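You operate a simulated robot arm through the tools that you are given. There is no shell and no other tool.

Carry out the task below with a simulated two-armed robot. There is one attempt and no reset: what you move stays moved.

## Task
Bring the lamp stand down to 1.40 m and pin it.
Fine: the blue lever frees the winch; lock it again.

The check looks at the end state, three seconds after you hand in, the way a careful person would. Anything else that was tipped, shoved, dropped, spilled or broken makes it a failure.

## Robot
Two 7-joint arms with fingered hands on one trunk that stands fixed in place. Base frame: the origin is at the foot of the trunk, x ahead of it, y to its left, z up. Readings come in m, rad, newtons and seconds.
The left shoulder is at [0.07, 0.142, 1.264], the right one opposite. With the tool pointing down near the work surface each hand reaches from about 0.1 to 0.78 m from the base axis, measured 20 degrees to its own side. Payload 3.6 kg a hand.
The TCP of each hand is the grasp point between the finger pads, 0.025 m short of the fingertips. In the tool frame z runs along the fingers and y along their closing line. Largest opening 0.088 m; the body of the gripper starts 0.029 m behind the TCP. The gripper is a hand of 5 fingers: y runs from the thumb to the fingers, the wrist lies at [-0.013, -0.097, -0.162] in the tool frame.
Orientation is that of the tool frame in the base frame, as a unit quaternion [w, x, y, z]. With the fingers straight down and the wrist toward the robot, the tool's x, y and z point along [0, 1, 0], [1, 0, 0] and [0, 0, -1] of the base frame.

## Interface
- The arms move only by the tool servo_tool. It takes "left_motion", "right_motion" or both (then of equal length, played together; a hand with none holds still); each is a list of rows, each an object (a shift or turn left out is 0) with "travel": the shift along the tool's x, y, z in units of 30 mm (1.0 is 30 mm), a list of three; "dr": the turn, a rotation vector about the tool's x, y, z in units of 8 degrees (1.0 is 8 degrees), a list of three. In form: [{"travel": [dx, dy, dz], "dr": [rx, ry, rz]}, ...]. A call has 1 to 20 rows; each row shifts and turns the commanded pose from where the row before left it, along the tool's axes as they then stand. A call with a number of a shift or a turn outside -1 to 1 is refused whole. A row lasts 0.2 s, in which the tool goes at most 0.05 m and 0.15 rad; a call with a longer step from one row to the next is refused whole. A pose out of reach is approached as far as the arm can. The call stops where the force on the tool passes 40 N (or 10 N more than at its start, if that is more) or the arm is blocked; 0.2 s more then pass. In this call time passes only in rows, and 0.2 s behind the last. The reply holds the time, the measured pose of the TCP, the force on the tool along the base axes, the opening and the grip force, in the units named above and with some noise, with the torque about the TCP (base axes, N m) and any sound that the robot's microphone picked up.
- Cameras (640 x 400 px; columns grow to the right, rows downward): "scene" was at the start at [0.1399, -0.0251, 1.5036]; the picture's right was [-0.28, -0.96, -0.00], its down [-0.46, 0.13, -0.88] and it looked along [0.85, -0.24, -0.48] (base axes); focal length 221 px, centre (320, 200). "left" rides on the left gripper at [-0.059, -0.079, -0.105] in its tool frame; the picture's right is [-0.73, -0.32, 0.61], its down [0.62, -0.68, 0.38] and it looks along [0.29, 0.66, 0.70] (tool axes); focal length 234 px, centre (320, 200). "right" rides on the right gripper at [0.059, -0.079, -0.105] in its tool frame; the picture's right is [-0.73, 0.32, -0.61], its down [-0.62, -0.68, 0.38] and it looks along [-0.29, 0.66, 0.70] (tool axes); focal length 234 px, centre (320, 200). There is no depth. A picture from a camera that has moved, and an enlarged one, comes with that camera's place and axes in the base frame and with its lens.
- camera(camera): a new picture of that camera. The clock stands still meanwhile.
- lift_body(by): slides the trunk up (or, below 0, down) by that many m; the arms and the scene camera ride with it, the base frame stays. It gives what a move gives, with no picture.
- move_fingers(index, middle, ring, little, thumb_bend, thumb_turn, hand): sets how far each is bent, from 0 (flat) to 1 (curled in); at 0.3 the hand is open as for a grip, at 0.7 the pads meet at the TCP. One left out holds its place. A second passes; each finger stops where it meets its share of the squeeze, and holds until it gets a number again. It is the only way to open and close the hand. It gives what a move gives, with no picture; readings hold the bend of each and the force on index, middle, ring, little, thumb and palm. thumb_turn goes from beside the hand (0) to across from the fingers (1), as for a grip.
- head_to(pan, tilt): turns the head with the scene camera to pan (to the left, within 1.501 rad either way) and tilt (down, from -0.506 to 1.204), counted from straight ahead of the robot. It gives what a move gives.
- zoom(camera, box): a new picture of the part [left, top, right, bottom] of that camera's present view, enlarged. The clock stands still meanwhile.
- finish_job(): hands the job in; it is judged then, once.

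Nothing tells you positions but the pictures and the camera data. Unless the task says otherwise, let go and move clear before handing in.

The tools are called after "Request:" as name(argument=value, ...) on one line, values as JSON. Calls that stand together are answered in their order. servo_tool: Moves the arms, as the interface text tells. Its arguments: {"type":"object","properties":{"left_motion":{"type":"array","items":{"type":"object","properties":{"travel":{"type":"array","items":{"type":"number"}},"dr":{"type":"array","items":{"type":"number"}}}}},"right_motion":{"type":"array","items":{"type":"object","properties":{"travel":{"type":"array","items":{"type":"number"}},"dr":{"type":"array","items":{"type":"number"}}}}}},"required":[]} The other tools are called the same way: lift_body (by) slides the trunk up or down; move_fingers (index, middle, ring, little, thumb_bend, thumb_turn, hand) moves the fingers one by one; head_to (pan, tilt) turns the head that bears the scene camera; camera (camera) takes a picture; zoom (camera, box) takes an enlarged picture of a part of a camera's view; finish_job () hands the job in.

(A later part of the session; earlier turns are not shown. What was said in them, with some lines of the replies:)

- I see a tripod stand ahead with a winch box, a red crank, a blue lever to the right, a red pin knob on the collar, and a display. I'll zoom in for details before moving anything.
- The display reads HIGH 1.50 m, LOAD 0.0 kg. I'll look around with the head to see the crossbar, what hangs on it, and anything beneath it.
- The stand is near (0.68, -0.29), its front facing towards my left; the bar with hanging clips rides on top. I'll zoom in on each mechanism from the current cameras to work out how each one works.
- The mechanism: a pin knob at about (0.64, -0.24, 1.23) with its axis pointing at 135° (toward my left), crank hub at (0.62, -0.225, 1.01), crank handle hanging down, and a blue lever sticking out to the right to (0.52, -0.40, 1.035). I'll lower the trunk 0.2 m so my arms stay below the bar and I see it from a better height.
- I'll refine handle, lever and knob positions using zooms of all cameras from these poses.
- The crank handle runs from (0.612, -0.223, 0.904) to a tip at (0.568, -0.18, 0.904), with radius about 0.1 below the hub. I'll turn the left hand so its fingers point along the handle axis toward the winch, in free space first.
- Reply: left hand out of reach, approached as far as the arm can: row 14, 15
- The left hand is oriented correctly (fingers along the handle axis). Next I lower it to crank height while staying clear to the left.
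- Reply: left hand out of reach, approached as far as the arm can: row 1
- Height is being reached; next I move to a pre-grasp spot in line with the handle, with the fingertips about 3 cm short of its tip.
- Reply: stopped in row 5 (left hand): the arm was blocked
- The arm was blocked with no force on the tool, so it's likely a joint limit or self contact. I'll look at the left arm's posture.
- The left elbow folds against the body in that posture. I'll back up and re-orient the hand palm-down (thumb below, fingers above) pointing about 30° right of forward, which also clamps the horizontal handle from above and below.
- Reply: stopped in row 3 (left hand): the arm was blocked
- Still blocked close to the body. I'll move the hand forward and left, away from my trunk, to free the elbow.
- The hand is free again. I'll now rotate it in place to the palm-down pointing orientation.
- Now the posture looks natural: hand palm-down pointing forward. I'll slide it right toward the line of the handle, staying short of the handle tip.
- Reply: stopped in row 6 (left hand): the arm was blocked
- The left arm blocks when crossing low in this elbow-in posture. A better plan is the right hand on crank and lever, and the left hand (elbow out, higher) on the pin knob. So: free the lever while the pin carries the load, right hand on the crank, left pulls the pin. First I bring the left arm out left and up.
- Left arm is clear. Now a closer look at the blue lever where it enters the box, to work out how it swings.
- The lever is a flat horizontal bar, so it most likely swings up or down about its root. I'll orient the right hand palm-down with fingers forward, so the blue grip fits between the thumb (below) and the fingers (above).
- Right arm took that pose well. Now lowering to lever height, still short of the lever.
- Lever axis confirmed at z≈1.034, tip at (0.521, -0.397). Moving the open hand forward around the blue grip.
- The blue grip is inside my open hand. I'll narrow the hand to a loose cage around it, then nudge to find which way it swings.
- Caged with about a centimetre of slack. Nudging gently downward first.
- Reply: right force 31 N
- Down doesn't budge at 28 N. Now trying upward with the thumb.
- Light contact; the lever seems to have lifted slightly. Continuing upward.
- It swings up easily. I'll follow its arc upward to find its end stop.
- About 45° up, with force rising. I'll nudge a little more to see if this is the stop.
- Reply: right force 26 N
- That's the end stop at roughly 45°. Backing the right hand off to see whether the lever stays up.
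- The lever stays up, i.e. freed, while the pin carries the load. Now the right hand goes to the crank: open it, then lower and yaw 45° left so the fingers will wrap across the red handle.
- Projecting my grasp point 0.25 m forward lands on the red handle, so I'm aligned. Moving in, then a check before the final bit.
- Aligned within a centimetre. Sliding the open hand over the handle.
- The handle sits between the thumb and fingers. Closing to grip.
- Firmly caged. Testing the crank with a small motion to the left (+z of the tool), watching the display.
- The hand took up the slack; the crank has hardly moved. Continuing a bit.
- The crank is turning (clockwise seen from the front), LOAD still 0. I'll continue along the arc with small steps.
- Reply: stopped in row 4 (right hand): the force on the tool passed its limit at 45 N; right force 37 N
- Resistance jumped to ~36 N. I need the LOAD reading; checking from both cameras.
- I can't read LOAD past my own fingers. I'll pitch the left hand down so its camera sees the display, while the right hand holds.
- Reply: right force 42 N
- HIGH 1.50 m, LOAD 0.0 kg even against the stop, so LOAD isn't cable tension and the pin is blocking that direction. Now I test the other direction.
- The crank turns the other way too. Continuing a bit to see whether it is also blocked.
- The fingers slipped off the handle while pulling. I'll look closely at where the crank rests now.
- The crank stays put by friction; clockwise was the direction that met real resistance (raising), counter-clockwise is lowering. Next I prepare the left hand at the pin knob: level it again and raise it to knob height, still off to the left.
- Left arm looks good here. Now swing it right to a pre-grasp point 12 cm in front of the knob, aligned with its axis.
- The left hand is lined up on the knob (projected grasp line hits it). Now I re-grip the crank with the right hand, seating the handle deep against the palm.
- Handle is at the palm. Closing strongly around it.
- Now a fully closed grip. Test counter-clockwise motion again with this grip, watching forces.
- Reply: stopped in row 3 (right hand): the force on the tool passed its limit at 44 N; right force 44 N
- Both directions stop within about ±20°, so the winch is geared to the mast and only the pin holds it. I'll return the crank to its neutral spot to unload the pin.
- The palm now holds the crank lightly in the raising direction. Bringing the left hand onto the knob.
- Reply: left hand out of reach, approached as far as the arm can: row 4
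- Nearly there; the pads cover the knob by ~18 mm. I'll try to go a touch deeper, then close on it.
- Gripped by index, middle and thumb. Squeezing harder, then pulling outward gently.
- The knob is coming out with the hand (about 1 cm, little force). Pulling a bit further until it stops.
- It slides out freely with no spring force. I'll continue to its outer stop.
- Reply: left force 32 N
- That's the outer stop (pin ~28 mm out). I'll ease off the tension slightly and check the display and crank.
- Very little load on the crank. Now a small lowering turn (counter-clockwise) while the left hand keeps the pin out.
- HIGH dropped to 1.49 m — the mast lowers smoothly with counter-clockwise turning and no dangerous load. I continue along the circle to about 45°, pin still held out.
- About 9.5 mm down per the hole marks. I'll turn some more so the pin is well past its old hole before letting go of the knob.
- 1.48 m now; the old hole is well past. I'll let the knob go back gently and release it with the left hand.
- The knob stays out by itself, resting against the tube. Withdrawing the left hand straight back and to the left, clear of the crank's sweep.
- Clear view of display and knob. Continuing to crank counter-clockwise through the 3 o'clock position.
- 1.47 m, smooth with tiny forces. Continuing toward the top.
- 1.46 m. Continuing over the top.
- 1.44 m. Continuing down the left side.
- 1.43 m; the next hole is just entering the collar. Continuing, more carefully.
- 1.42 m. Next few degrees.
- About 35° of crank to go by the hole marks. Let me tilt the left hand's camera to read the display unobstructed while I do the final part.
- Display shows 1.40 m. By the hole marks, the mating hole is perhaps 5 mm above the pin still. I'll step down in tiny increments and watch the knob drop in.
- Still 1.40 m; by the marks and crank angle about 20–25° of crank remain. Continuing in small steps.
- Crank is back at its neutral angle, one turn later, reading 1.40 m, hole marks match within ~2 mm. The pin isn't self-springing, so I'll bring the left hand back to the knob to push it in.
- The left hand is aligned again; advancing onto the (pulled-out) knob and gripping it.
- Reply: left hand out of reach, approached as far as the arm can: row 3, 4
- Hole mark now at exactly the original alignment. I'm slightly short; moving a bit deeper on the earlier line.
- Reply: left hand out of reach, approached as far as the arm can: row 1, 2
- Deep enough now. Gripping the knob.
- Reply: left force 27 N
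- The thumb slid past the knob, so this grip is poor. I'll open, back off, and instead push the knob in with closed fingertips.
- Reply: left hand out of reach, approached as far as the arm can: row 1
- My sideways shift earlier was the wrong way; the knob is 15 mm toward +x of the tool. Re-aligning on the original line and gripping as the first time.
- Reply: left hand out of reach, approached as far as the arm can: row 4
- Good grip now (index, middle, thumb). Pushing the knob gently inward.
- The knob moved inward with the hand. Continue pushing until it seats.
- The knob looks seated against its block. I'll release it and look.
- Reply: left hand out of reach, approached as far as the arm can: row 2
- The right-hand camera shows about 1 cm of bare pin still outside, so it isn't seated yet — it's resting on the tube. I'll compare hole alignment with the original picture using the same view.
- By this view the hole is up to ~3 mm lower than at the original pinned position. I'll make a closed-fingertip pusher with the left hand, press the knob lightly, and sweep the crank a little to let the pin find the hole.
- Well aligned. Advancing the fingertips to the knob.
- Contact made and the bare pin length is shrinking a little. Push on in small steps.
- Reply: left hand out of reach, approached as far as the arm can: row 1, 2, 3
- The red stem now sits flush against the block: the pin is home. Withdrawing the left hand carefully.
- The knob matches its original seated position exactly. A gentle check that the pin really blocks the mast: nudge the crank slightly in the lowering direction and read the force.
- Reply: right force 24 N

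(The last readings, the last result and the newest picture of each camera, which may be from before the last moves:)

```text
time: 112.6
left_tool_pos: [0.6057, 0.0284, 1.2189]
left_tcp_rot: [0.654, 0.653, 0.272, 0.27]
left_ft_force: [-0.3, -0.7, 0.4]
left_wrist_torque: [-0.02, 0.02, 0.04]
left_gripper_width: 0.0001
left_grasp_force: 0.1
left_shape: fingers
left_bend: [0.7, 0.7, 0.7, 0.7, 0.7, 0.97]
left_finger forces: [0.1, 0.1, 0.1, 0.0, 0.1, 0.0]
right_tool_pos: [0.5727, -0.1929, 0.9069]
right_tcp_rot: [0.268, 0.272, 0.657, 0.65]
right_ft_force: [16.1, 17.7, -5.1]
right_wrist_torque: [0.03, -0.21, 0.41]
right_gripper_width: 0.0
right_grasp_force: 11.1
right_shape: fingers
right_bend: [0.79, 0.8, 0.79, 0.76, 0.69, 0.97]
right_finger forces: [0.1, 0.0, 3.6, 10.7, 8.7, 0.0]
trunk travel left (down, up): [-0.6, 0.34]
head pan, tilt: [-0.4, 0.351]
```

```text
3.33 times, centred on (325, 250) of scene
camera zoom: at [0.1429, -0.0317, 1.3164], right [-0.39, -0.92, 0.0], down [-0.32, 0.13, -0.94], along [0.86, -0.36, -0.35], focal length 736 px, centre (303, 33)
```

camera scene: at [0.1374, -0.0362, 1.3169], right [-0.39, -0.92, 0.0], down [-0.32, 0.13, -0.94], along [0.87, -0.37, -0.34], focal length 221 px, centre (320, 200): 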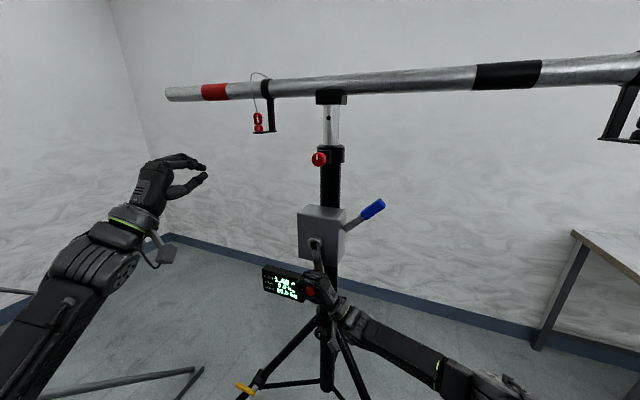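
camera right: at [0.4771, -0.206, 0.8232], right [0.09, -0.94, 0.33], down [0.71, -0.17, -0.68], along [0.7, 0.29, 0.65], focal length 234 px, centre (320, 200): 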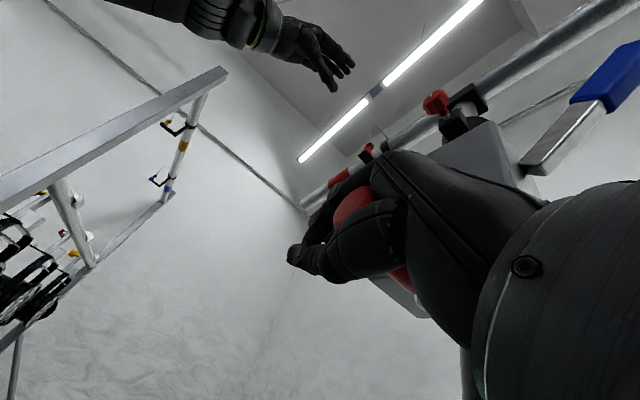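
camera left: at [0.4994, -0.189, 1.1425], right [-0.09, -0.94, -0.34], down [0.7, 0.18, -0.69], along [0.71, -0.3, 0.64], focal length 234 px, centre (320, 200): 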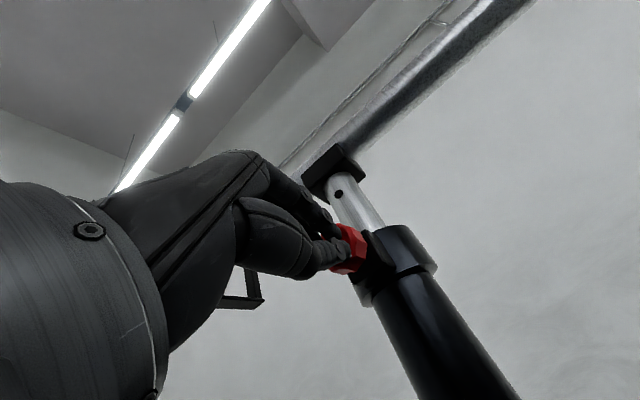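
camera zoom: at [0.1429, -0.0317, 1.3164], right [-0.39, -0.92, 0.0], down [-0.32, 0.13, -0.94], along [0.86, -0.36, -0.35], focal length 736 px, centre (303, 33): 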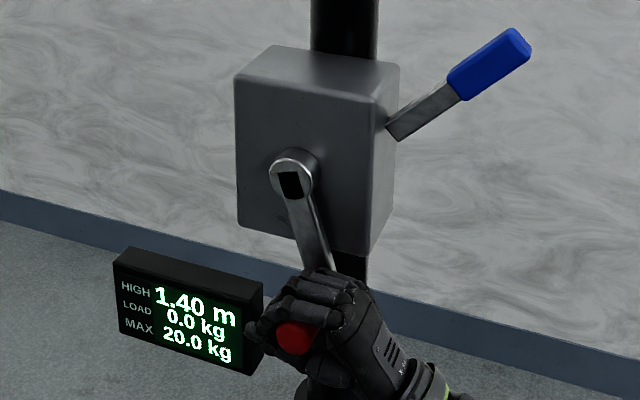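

Force climbs to 24 N and the mast holds: it's pinned at 1.40 m. Back to neutral, then release the crank and withdraw.

Request:
servo_tool(right_motion=[{"travel": [0, -0.08, 0.3]}, {"travel": [0, -0.05, 0.3]}, {"travel": [0, -0.02, 0.2]}])

Request:
move_fingers(hand="right", index=0.3, middle=0.3, ring=0.3, little=0.3, thumb_bend=0.3)

Request:
servo_tool(right_motion=[{"travel": [0, 0, -0.6]}, {"travel": [0, 0, -0.9]}, {"travel": [0, 0, -1]}, {"travel": [0, 0, -1]}, {"travel": [0, 0, -1]}, {"travel": [0, 0, -1]}, {"travel": [0, 0, -1]}, {"travel": [0, 0, -1]}])

Request:
camera(camera="scene")

Request:
zoom(camera="scene", box=[250, 190, 400, 310])

```text
time: 113.4
left_tool_pos: [0.601, 0.0248, 1.2219]
left_tcp_rot: [0.653, 0.654, 0.27, 0.271]
left_ft_force: [-0.1, 0.2, 0.2]
left_wrist_torque: [-0.01, -0.01, -0.03]
left_gripper_width: 0.0
left_grasp_force: 0.1
left_shape: fingers
left_bend: [0.7, 0.7, 0.7, 0.7, 0.7, 0.97]
left_finger forces: [0.0, 0.0, 0.1, 0.1, 0.0, 0.0]
right_tool_pos: [0.587, -0.1807, 0.9048]
right_tcp_rot: [0.269, 0.271, 0.655, 0.652]
right_ft_force: [-0.8, -3.1, -1.5]
right_wrist_torque: [-0.08, -0.12, 0.04]
right_gripper_width: 0.0001
right_grasp_force: 2.7
right_shape: fingers
right_bend: [0.79, 0.8, 0.8, 0.77, 0.69, 0.97]
right_finger forces: [0.1, 0.1, 0.0, 2.1, 4.1, 0.0]
trunk travel left (down, up): [-0.6, 0.34]
head pan, tilt: [-0.4, 0.351]
```

```text
time: 114.4
left_tool_pos: [0.6015, 0.0253, 1.2206]
left_tcp_rot: [0.654, 0.653, 0.269, 0.27]
left_ft_force: [0.8, 1.2, -0.1]
left_wrist_torque: [0.03, 0.02, 0.0]
left_gripper_width: 0.0001
left_grasp_force: 0.1
left_shape: fingers
left_bend: [0.7, 0.7, 0.7, 0.7, 0.7, 0.97]
left_finger forces: [0.0, 0.0, 0.0, 0.0, 0.1, 0.0]
right_tool_pos: [0.5865, -0.1795, 0.9045]
right_tcp_rot: [0.269, 0.272, 0.655, 0.652]
right_ft_force: [-0.2, 0.3, 0.8]
right_wrist_torque: [-0.02, -0.02, -0.01]
right_gripper_width: 0.0842
right_grasp_force: 0.1
right_shape: fingers
right_bend: [0.3, 0.3, 0.3, 0.3, 0.3, 0.97]
right_finger forces: [0.1, 0.0, 0.0, 0.1, 0.0, 0.0]
trunk travel left (down, up): [-0.6, 0.34]
head pan, tilt: [-0.4, 0.351]
```

```text
time: 116.2
left_tool_pos: [0.6013, 0.0245, 1.2214]
left_tcp_rot: [0.654, 0.653, 0.27, 0.271]
left_ft_force: [0.2, -0.4, 0.1]
left_wrist_torque: [-0.01, 0.01, 0.01]
left_gripper_width: 0.0
left_grasp_force: 0.1
left_shape: fingers
left_bend: [0.7, 0.7, 0.7, 0.7, 0.7, 0.97]
left_finger forces: [0.1, 0.1, 0.0, 0.1, 0.0, 0.0]
right_tool_pos: [0.4266, -0.3365, 0.9059]
right_tcp_rot: [0.269, 0.27, 0.655, 0.652]
right_ft_force: [0.2, -0.8, 1.0]
right_wrist_torque: [-0.02, -0.02, 0.0]
right_gripper_width: 0.0844
right_grasp_force: 0.0
right_shape: fingers
right_bend: [0.3, 0.3, 0.3, 0.3, 0.3, 0.97]
right_finger forces: [0.1, 0.0, 0.0, 0.0, 0.1, 0.0]
trunk travel left (down, up): [-0.6, 0.34]
head pan, tilt: [-0.4, 0.351]
```

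```text
taken
camera scene: at [0.1376, -0.0364, 1.3169], right [-0.39, -0.92, 0.0], down [-0.32, 0.13, -0.94], along [0.87, -0.37, -0.34], focal length 221 px, centre (320, 200)
```

scene: 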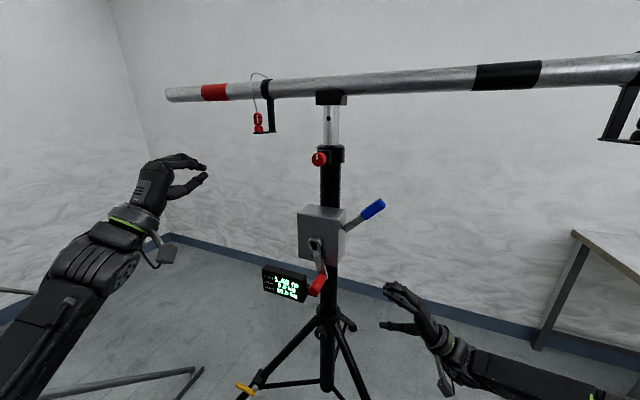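

```text
3.33 times, centred on (325, 250) of scene
camera zoom: at [0.1376, -0.0364, 1.3169], right [-0.39, -0.92, 0.0], down [-0.32, 0.13, -0.94], along [0.87, -0.37, -0.34], focal length 736 px, centre (303, 33)
```

zoom: 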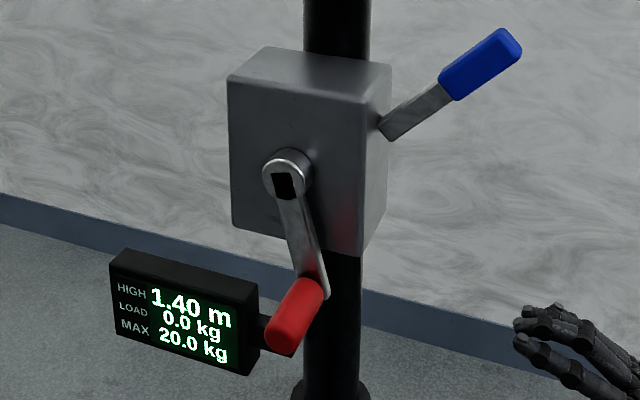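

Crank released at rest, display 1.40 m, pin in. Now to lock the lever: turn the right hand back to point forward and raise it to the lever's height, staying short of it.

Request:
servo_tool(right_motion=[{"travel": [0, 0.95, -0.3], "dr": [0, -0.804, 0]}, {"travel": [0, 0.95, -0.2], "dr": [0, -0.804, 0]}, {"travel": [0, 0.95, 0], "dr": [0, -0.804, 0]}, {"travel": [0, 0.95, 0], "dr": [0, -0.804, 0]}, {"travel": [0, 0.95, 0], "dr": [0, -0.804, 0]}, {"travel": [0, 0.95, 0], "dr": [0, -0.804, 0]}, {"travel": [0, 0.95, 0], "dr": [0, -0.804, 0]}, {"travel": [-0.5, 0.8, 0]}, {"travel": [-0.4, 0.5, 0]}])

Request:
head_to(pan=-0.55, tilt=0.45)

Request:
camera(camera="scene")

Request:
camera(camera="right")

```text
time: 118.2
left_tool_pos: [0.6025, 0.0242, 1.2211]
left_tcp_rot: [0.654, 0.653, 0.27, 0.271]
left_ft_force: [-0.2, -0.5, -0.1]
left_wrist_torque: [-0.01, -0.06, 0.02]
left_gripper_width: 0.0003
left_grasp_force: 0.1
left_shape: fingers
left_bend: [0.7, 0.7, 0.7, 0.7, 0.7, 0.97]
left_finger forces: [0.0, 0.0, 0.0, 0.0, 0.0, 0.0]
right_tool_pos: [0.4155, -0.3758, 1.1465]
right_tcp_rot: [0.499, 0.5, 0.503, 0.498]
right_ft_force: [0.2, -0.1, -0.2]
right_wrist_torque: [0.0, -0.01, 0.01]
right_gripper_width: 0.0848
right_grasp_force: 0.1
right_shape: fingers
right_bend: [0.3, 0.3, 0.3, 0.3, 0.3, 0.97]
right_finger forces: [0.1, 0.0, 0.1, 0.1, 0.0, 0.1]
trunk travel left (down, up): [-0.6, 0.34]
head pan, tilt: [-0.4, 0.351]
```

```text
time: 118.9
left_tool_pos: [0.6018, 0.0252, 1.2211]
left_tcp_rot: [0.654, 0.654, 0.27, 0.27]
left_ft_force: [0.3, -0.1, 0.5]
left_wrist_torque: [0.0, -0.02, -0.01]
left_gripper_width: 0.0
left_grasp_force: 0.1
left_shape: fingers
left_bend: [0.7, 0.7, 0.7, 0.7, 0.7, 0.97]
left_finger forces: [0.0, 0.0, 0.0, 0.0, 0.0, 0.0]
right_tool_pos: [0.4182, -0.3753, 1.1452]
right_tcp_rot: [0.499, 0.5, 0.502, 0.498]
right_ft_force: [-0.8, 0.3, 0.0]
right_wrist_torque: [0.0, 0.01, 0.0]
right_gripper_width: 0.0844
right_grasp_force: 0.0
right_shape: fingers
right_bend: [0.3, 0.3, 0.3, 0.3, 0.3, 0.97]
right_finger forces: [0.0, 0.0, 0.1, 0.0, 0.1, 0.0]
trunk travel left (down, up): [-0.6, 0.34]
head pan, tilt: [-0.55, 0.45]
```

```text
taken
camera scene: at [0.1308, -0.0479, 1.3077], right [-0.52, -0.85, 0.0], down [-0.37, 0.23, -0.9], along [0.77, -0.47, -0.43], focal length 221 px, centre (320, 200)
```

scene: 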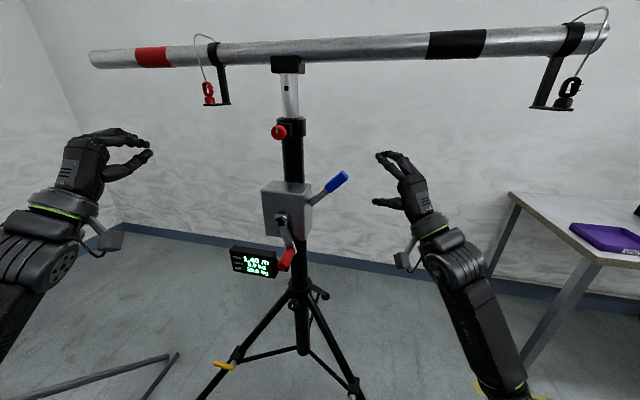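

```text
taken
camera right: at [0.3114, -0.3173, 1.0663], right [-0.61, -0.73, 0.33], down [0.38, -0.63, -0.68], along [0.7, -0.29, 0.65], focal length 234 px, centre (320, 200)
```

right: 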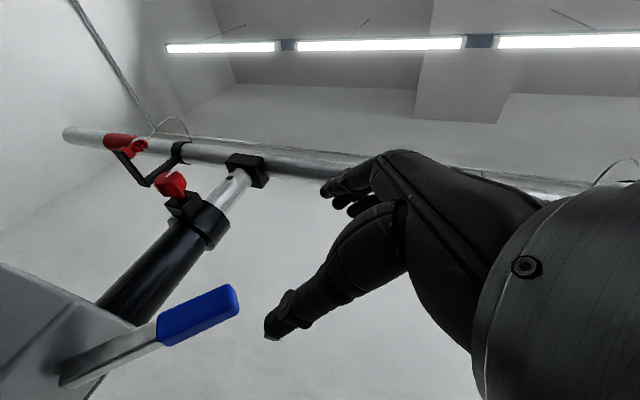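

Both hanging items are still in place. To press the lever down, I'll close the right hand into a compact pusher, pass above the lever tip, and press down.

Request:
move_fingers(hand="right", index=0.7, middle=0.7, ring=0.7, little=0.7, thumb_bend=0.7)

Request:
servo_tool(right_motion=[{"travel": [0, 1, 0]}, {"travel": [0, 0.7, 0]}, {"travel": [0, 0, 1]}, {"travel": [0, 0, 1]}, {"travel": [0, 0, 1]}, {"travel": [0, 0, 1]}])

Request:
zoom(camera="scene", box=[240, 120, 440, 270])

Request:
camera(camera="right")

```text
time: 119.9
left_tool_pos: [0.6017, 0.0253, 1.2219]
left_tcp_rot: [0.653, 0.653, 0.27, 0.271]
left_ft_force: [-0.1, 0.0, 0.6]
left_wrist_torque: [-0.01, 0.01, -0.01]
left_gripper_width: 0.0
left_grasp_force: 0.0
left_shape: fingers
left_bend: [0.7, 0.7, 0.7, 0.7, 0.7, 0.97]
left_finger forces: [0.0, 0.0, 0.0, 0.0, 0.0, 0.0]
right_tool_pos: [0.4171, -0.3756, 1.1457]
right_tcp_rot: [0.5, 0.5, 0.501, 0.499]
right_ft_force: [-0.2, 0.1, 0.2]
right_wrist_torque: [-0.02, 0.0, 0.01]
right_gripper_width: 0.0
right_grasp_force: 0.2
right_shape: fingers
right_bend: [0.7, 0.7, 0.7, 0.7, 0.7, 0.97]
right_finger forces: [0.0, 0.1, 0.1, 0.0, 0.0, 0.1]
trunk travel left (down, up): [-0.6, 0.34]
head pan, tilt: [-0.55, 0.45]
```

```text
time: 121.3
left_tool_pos: [0.6037, 0.0259, 1.2204]
left_tcp_rot: [0.654, 0.653, 0.27, 0.27]
left_ft_force: [0.6, 0.1, 0.4]
left_wrist_torque: [0.0, -0.04, 0.0]
left_gripper_width: 0.0
left_grasp_force: 0.1
left_shape: fingers
left_bend: [0.7, 0.7, 0.7, 0.7, 0.7, 0.97]
left_finger forces: [0.1, 0.1, 0.1, 0.0, 0.0, 0.0]
right_tool_pos: [0.5385, -0.375, 1.1954]
right_tcp_rot: [0.5, 0.501, 0.502, 0.497]
right_ft_force: [0.7, -0.6, -0.8]
right_wrist_torque: [-0.03, -0.01, -0.03]
right_gripper_width: 0.0
right_grasp_force: 0.1
right_shape: fingers
right_bend: [0.7, 0.7, 0.7, 0.7, 0.7, 0.97]
right_finger forces: [0.1, 0.0, 0.1, 0.1, 0.0, 0.0]
trunk travel left (down, up): [-0.6, 0.34]
head pan, tilt: [-0.55, 0.45]
```

```text
2.67 times, centred on (340, 195) of scene
camera zoom: at [0.1318, -0.0478, 1.3075], right [-0.52, -0.85, 0.0], down [-0.37, 0.23, -0.9], along [0.77, -0.47, -0.44], focal length 589 px, centre (267, 213)
```

zoom: 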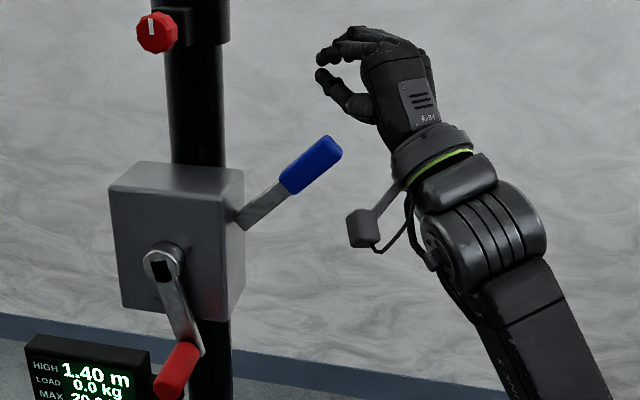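

```text
taken
camera right: at [0.4336, -0.3162, 1.1155], right [-0.61, -0.72, 0.33], down [0.38, -0.63, -0.68], along [0.7, -0.29, 0.65], focal length 234 px, centre (320, 200)
```

right: 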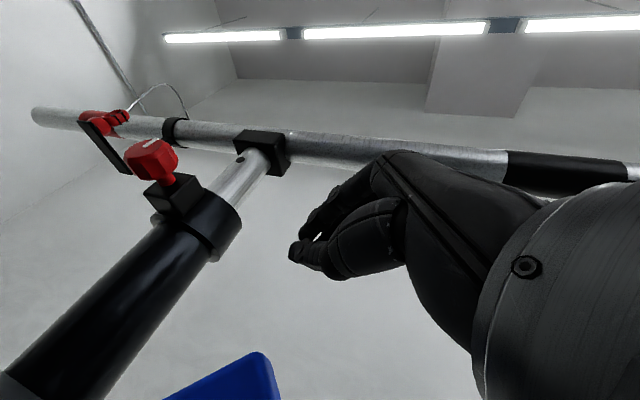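

The fingertips are above the lever tip. Shift in slightly and press down.

Request:
servo_tool(right_motion=[{"travel": [0.3, 0, 0.5]}, {"travel": [0, -0.6, 0]}, {"travel": [0, -0.6, 0]}, {"travel": [0, -0.6, 0]}, {"travel": [0, -0.5, 0]}])

Request:
zoom(camera="scene", box=[240, 120, 440, 270])

Request:
camera(camera="right")

```text
time: 122.5
left_tool_pos: [0.6019, 0.0249, 1.2216]
left_tcp_rot: [0.654, 0.653, 0.27, 0.271]
left_ft_force: [0.4, 0.1, -0.1]
left_wrist_torque: [0.02, 0.0, 0.03]
left_gripper_width: 0.0
left_grasp_force: 0.0
left_shape: fingers
left_bend: [0.7, 0.7, 0.7, 0.7, 0.7, 0.97]
left_finger forces: [0.1, 0.0, 0.0, 0.0, 0.0, 0.0]
right_tool_pos: [0.5507, -0.368, 1.1267]
right_tcp_rot: [0.5, 0.5, 0.502, 0.498]
right_ft_force: [-0.8, 1.6, 0.7]
right_wrist_torque: [0.03, 0.01, 0.0]
right_gripper_width: 0.0001
right_grasp_force: 0.7
right_shape: fingers
right_bend: [0.7, 0.7, 0.7, 0.7, 0.7, 0.97]
right_finger forces: [0.0, 0.1, 0.0, 0.0, 1.3, 0.0]
trunk travel left (down, up): [-0.6, 0.34]
head pan, tilt: [-0.55, 0.45]
```

```text
2.67 times, centred on (340, 195) of scene
camera zoom: at [0.1306, -0.048, 1.3077], right [-0.52, -0.85, 0.0], down [-0.37, 0.23, -0.9], along [0.77, -0.47, -0.44], focal length 589 px, centre (267, 213)
```

zoom: 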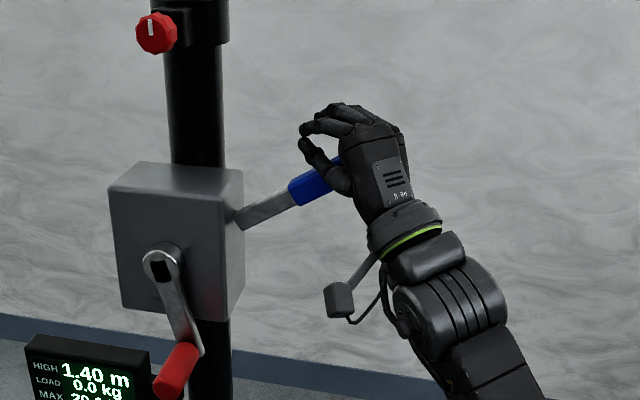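

```text
taken
camera right: at [0.4456, -0.3087, 1.0474], right [-0.61, -0.72, 0.33], down [0.38, -0.63, -0.68], along [0.7, -0.29, 0.66], focal length 234 px, centre (320, 200)
```

right: 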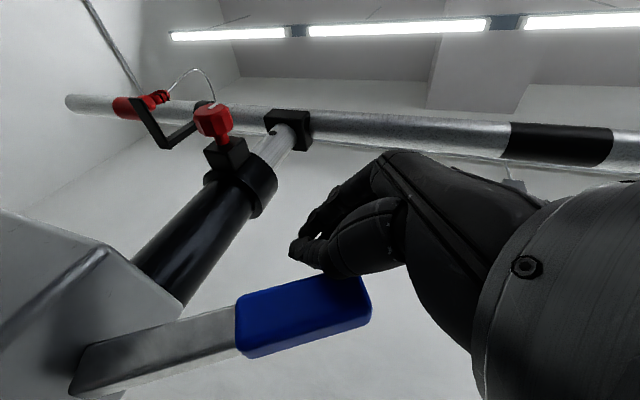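

The lever is moving down under the thumb with almost no force. Continuing to the horizontal stop.

Request:
servo_tool(right_motion=[{"travel": [0, -0.4, 0]}, {"travel": [0, -0.4, 0]}, {"travel": [0, -0.35, 0]}, {"travel": [0, -0.3, 0]}])

Request:
zoom(camera="scene", box=[240, 120, 440, 270])

```text
time: 123.5
left_tool_pos: [0.6012, 0.0254, 1.2218]
left_tcp_rot: [0.654, 0.653, 0.27, 0.271]
left_ft_force: [-0.6, 0.9, -0.3]
left_wrist_torque: [-0.01, 0.01, 0.0]
left_gripper_width: 0.0
left_grasp_force: 0.1
left_shape: fingers
left_bend: [0.7, 0.7, 0.7, 0.7, 0.7, 0.97]
left_finger forces: [0.0, 0.0, 0.0, 0.0, 0.1, 0.0]
right_tool_pos: [0.5519, -0.3671, 1.0828]
right_tcp_rot: [0.5, 0.501, 0.502, 0.498]
right_ft_force: [0.3, -0.4, -0.7]
right_wrist_torque: [0.01, 0.0, 0.01]
right_gripper_width: 0.0002
right_grasp_force: 0.0
right_shape: fingers
right_bend: [0.7, 0.7, 0.7, 0.7, 0.7, 0.97]
right_finger forces: [0.0, 0.0, 0.1, 0.0, 0.0, 0.1]
trunk travel left (down, up): [-0.6, 0.34]
head pan, tilt: [-0.55, 0.45]
```

```text
2.67 times, centred on (340, 195) of scene
camera zoom: at [0.1308, -0.048, 1.3077], right [-0.52, -0.85, 0.0], down [-0.37, 0.23, -0.9], along [0.77, -0.47, -0.44], focal length 589 px, centre (267, 213)
```

zoom: 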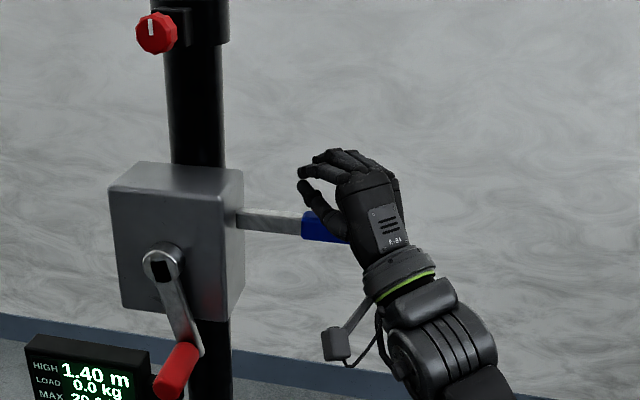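

The lever looks horizontal again. A firmer press to make sure it's on its stop.

Request:
servo_tool(right_motion=[{"travel": [0, -0.25, 0]}, {"travel": [0, -0.2, 0]}])

Request:
zoom(camera="scene", box=[240, 120, 440, 270])

```text
time: 124.1
left_tool_pos: [0.6007, 0.0261, 1.2216]
left_tcp_rot: [0.654, 0.652, 0.27, 0.272]
left_ft_force: [-0.5, -0.2, -0.3]
left_wrist_torque: [-0.02, 0.01, 0.01]
left_gripper_width: 0.0
left_grasp_force: 0.1
left_shape: fingers
left_bend: [0.7, 0.7, 0.7, 0.7, 0.7, 0.97]
left_finger forces: [0.0, 0.0, 0.1, 0.0, 0.0, 0.1]
right_tool_pos: [0.5515, -0.365, 1.0711]
right_tcp_rot: [0.5, 0.5, 0.502, 0.498]
right_ft_force: [-0.2, -0.1, 0.9]
right_wrist_torque: [-0.02, 0.01, 0.05]
right_gripper_width: 0.0003
right_grasp_force: 0.6
right_shape: fingers
right_bend: [0.7, 0.7, 0.7, 0.7, 0.7, 0.97]
right_finger forces: [0.0, 0.0, 0.0, 0.0, 1.7, 0.1]
trunk travel left (down, up): [-0.6, 0.34]
head pan, tilt: [-0.55, 0.45]
```

```text
2.67 times, centred on (340, 195) of scene
camera zoom: at [0.1302, -0.0476, 1.3078], right [-0.52, -0.85, 0.0], down [-0.37, 0.23, -0.9], along [0.77, -0.47, -0.43], focal length 589 px, centre (267, 213)
```

zoom: 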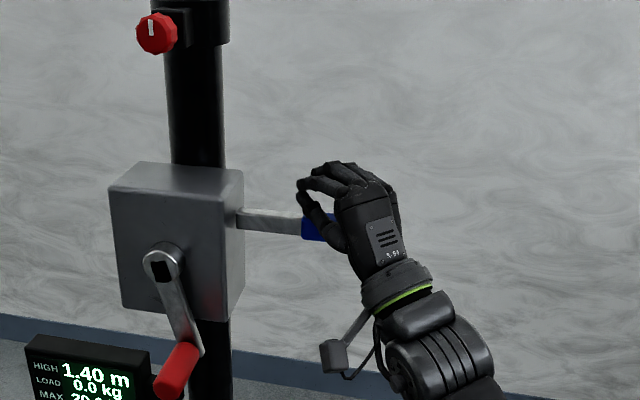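

Request:
servo_tool(right_motion=[{"travel": [0, -0.2, 0]}, {"travel": [0, -0.2, 0]}])

Request:
zoom(camera="scene", box=[240, 120, 440, 270])

```text
time: 124.7
left_tool_pos: [0.5991, 0.0266, 1.2215]
left_tcp_rot: [0.654, 0.652, 0.27, 0.271]
left_ft_force: [-0.6, -0.1, 0.3]
left_wrist_torque: [0.04, -0.03, -0.01]
left_gripper_width: 0.0
left_grasp_force: 0.0
left_shape: fingers
left_bend: [0.7, 0.7, 0.7, 0.7, 0.7, 0.97]
left_finger forces: [0.0, 0.1, 0.0, 0.1, 0.1, 0.1]
right_tool_pos: [0.5478, -0.3643, 1.0616]
right_tcp_rot: [0.501, 0.499, 0.5, 0.499]
right_ft_force: [-4.6, 3.2, 14.4]
right_wrist_torque: [0.08, 0.06, 0.0]
right_gripper_width: 0.0003
right_grasp_force: 7.2
right_shape: fingers
right_bend: [0.66, 0.7, 0.7, 0.7, 0.74, 0.97]
right_finger forces: [0.0, 0.0, 0.0, 0.0, 14.8, 0.0]
trunk travel left (down, up): [-0.6, 0.34]
head pan, tilt: [-0.55, 0.45]
```

```text
2.67 times, centred on (340, 195) of scene
camera zoom: at [0.1275, -0.0455, 1.3083], right [-0.52, -0.85, 0.0], down [-0.37, 0.23, -0.9], along [0.77, -0.47, -0.43], focal length 589 px, centre (267, 213)
```

zoom: 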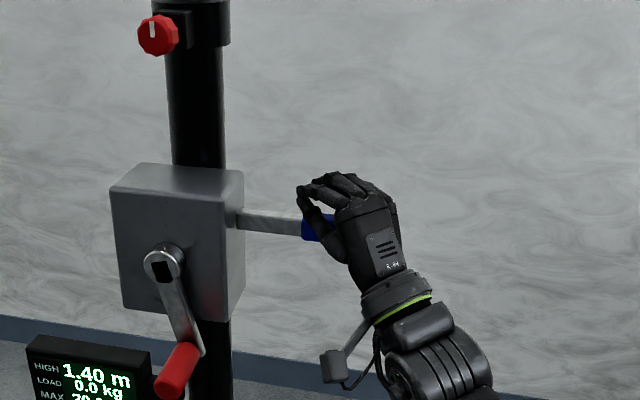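

Lever is on its horizontal stop (14 N, no motion). Lifting off and backing away.

Request:
servo_tool(right_motion=[{"travel": [0, 0.8, 0]}, {"travel": [0, 0.8, 0]}, {"travel": [0, 0.3, -1]}, {"travel": [0, 0, -1]}, {"travel": [0, 0, -1]}, {"travel": [0, 0, -1]}, {"travel": [-0.5, 0, -1]}])

Request:
camera(camera="scene")

Request:
zoom(camera="scene", box=[230, 110, 390, 290])

Request:
camera(camera="right")

```text
time: 126.3
left_tool_pos: [0.6006, 0.0238, 1.2215]
left_tcp_rot: [0.654, 0.653, 0.269, 0.271]
left_ft_force: [-0.2, 0.1, 0.6]
left_wrist_torque: [-0.01, 0.02, 0.01]
left_gripper_width: 0.0001
left_grasp_force: 0.0
left_shape: fingers
left_bend: [0.7, 0.7, 0.7, 0.7, 0.7, 0.97]
left_finger forces: [0.0, 0.1, 0.0, 0.1, 0.0, 0.1]
right_tool_pos: [0.401, -0.383, 1.1144]
right_tcp_rot: [0.499, 0.5, 0.502, 0.499]
right_ft_force: [-1.4, -0.5, 0.0]
right_wrist_torque: [-0.04, 0.01, 0.0]
right_gripper_width: 0.0002
right_grasp_force: 0.0
right_shape: fingers
right_bend: [0.7, 0.7, 0.7, 0.7, 0.7, 0.97]
right_finger forces: [0.0, 0.0, 0.0, 0.0, 0.0, 0.1]
trunk travel left (down, up): [-0.6, 0.34]
head pan, tilt: [-0.55, 0.45]
```

```text
taken
camera scene: at [0.1293, -0.0485, 1.3078], right [-0.52, -0.85, 0.0], down [-0.37, 0.23, -0.9], along [0.77, -0.47, -0.43], focal length 221 px, centre (320, 200)
```

scene: 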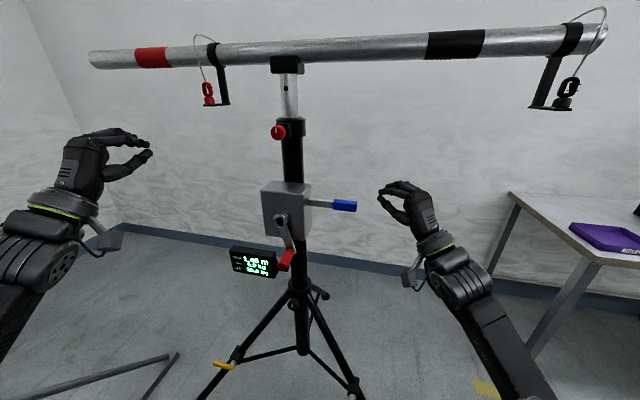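

```text
2.22 times, centred on (310, 200) of scene
camera zoom: at [0.1293, -0.0485, 1.3078], right [-0.52, -0.85, 0.0], down [-0.37, 0.23, -0.9], along [0.77, -0.47, -0.43], focal length 490 px, centre (342, 200)
```

zoom: 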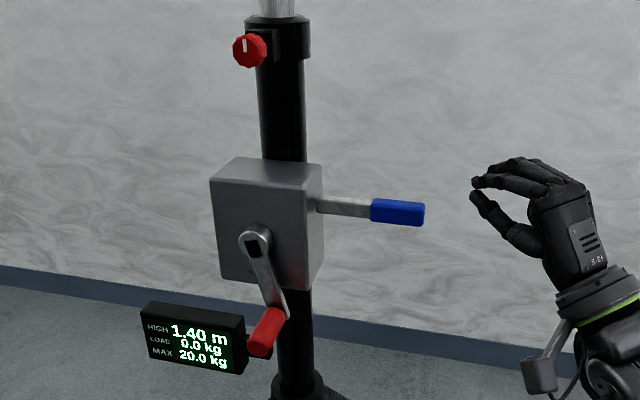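

```text
taken
camera right: at [0.2958, -0.3246, 1.0353], right [-0.61, -0.73, 0.33], down [0.38, -0.63, -0.68], along [0.7, -0.29, 0.66], focal length 234 px, centre (320, 200)
```

right: 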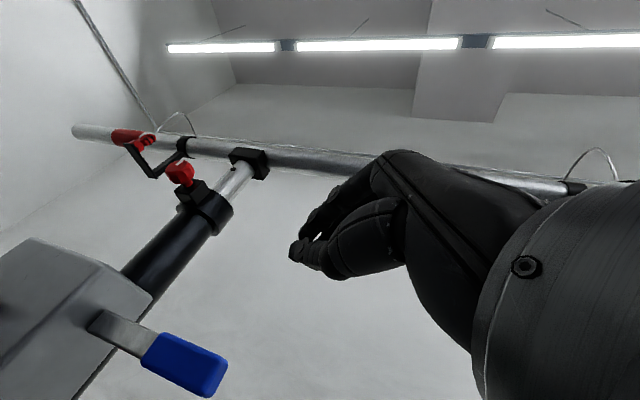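

Lever is back in its original locked position. Final check of the pin, lever and display, and the hanging items.

Request:
zoom(camera="right", box=[150, 140, 250, 230])

Request:
zoom(camera="scene", box=[260, 190, 400, 290])

Request:
zoom(camera="scene", box=[520, 0, 620, 120])

Request:
zoom(camera="scene", box=[180, 20, 320, 150])

```text
4.44 times, centred on (200, 185) of right
camera zoom: at [0.2958, -0.3246, 1.0353], right [-0.61, -0.73, 0.33], down [0.38, -0.63, -0.68], along [0.7, -0.29, 0.66], focal length 1041 px, centre (853, 267)
```

zoom: 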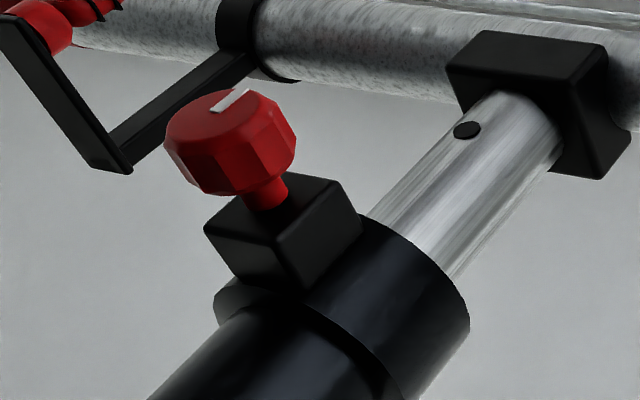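

```text
4.00 times, centred on (330, 240) of scene
camera zoom: at [0.1293, -0.0485, 1.3078], right [-0.52, -0.85, 0.0], down [-0.37, 0.23, -0.9], along [0.77, -0.47, -0.43], focal length 883 px, centre (280, 40)
```

zoom: 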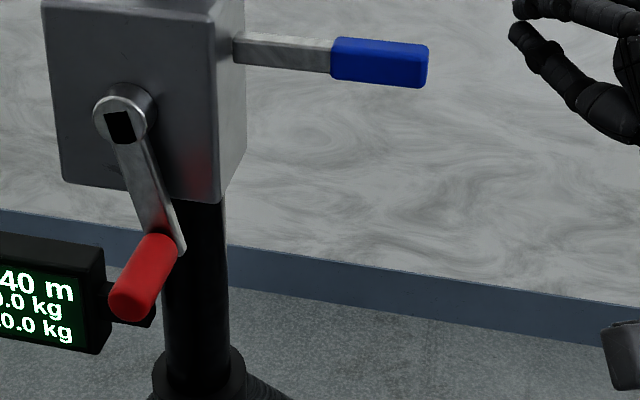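

```text
3.33 times, centred on (570, 60) of scene
camera zoom: at [0.1293, -0.0485, 1.3078], right [-0.52, -0.85, 0.0], down [-0.37, 0.23, -0.9], along [0.77, -0.47, -0.43], focal length 736 px, centre (-513, 667)
```

zoom: 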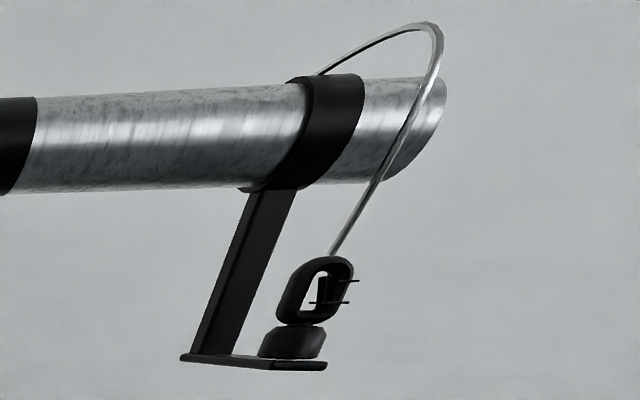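

```text
3.08 times, centred on (250, 85) of scene
camera zoom: at [0.1293, -0.0485, 1.3078], right [-0.52, -0.85, 0.0], down [-0.37, 0.23, -0.9], along [0.77, -0.47, -0.43], focal length 679 px, centre (535, 554)
```

zoom: 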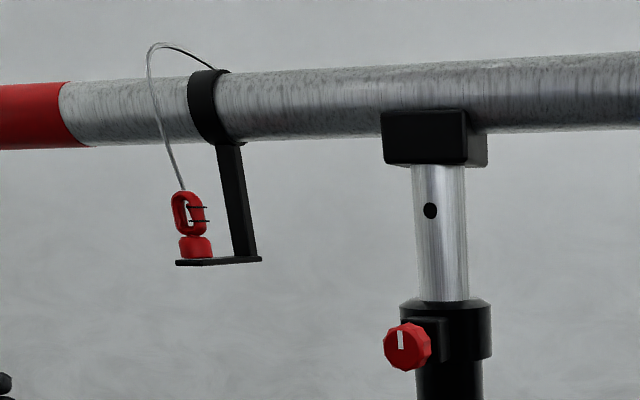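

The pin is fully in, the display reads 1.40 m, and the lever is locked. Both items hanging from the bar are still in place, and both hands are clear of the stand, so I'm handing in.

Request:
finish_job()

```text
The job is handed in.
```

The lamp stand is down at 1.40 m and pinned, and the winch lever is locked again. I've handed the job in; the check result isn't back yet.

- **Height:** the stand's display reads 1.40 m, down from 1.50 m.
- **Pin:** the red knob sits flush, as it did at the start. When I turned the crank gently to lower the stand, it stopped against the pin.
- **Lever:** the blue lever is back at its horizontal locked stop, in the same position as before I freed it.
- **Surroundings:** both items hanging from the bar are still in place, and I saw nothing tipped, shoved or dropped. Both hands are clear of the stand.

While testing the lever and crank I pushed on them with up to about 45 N. The stand showed no sign of having shifted.
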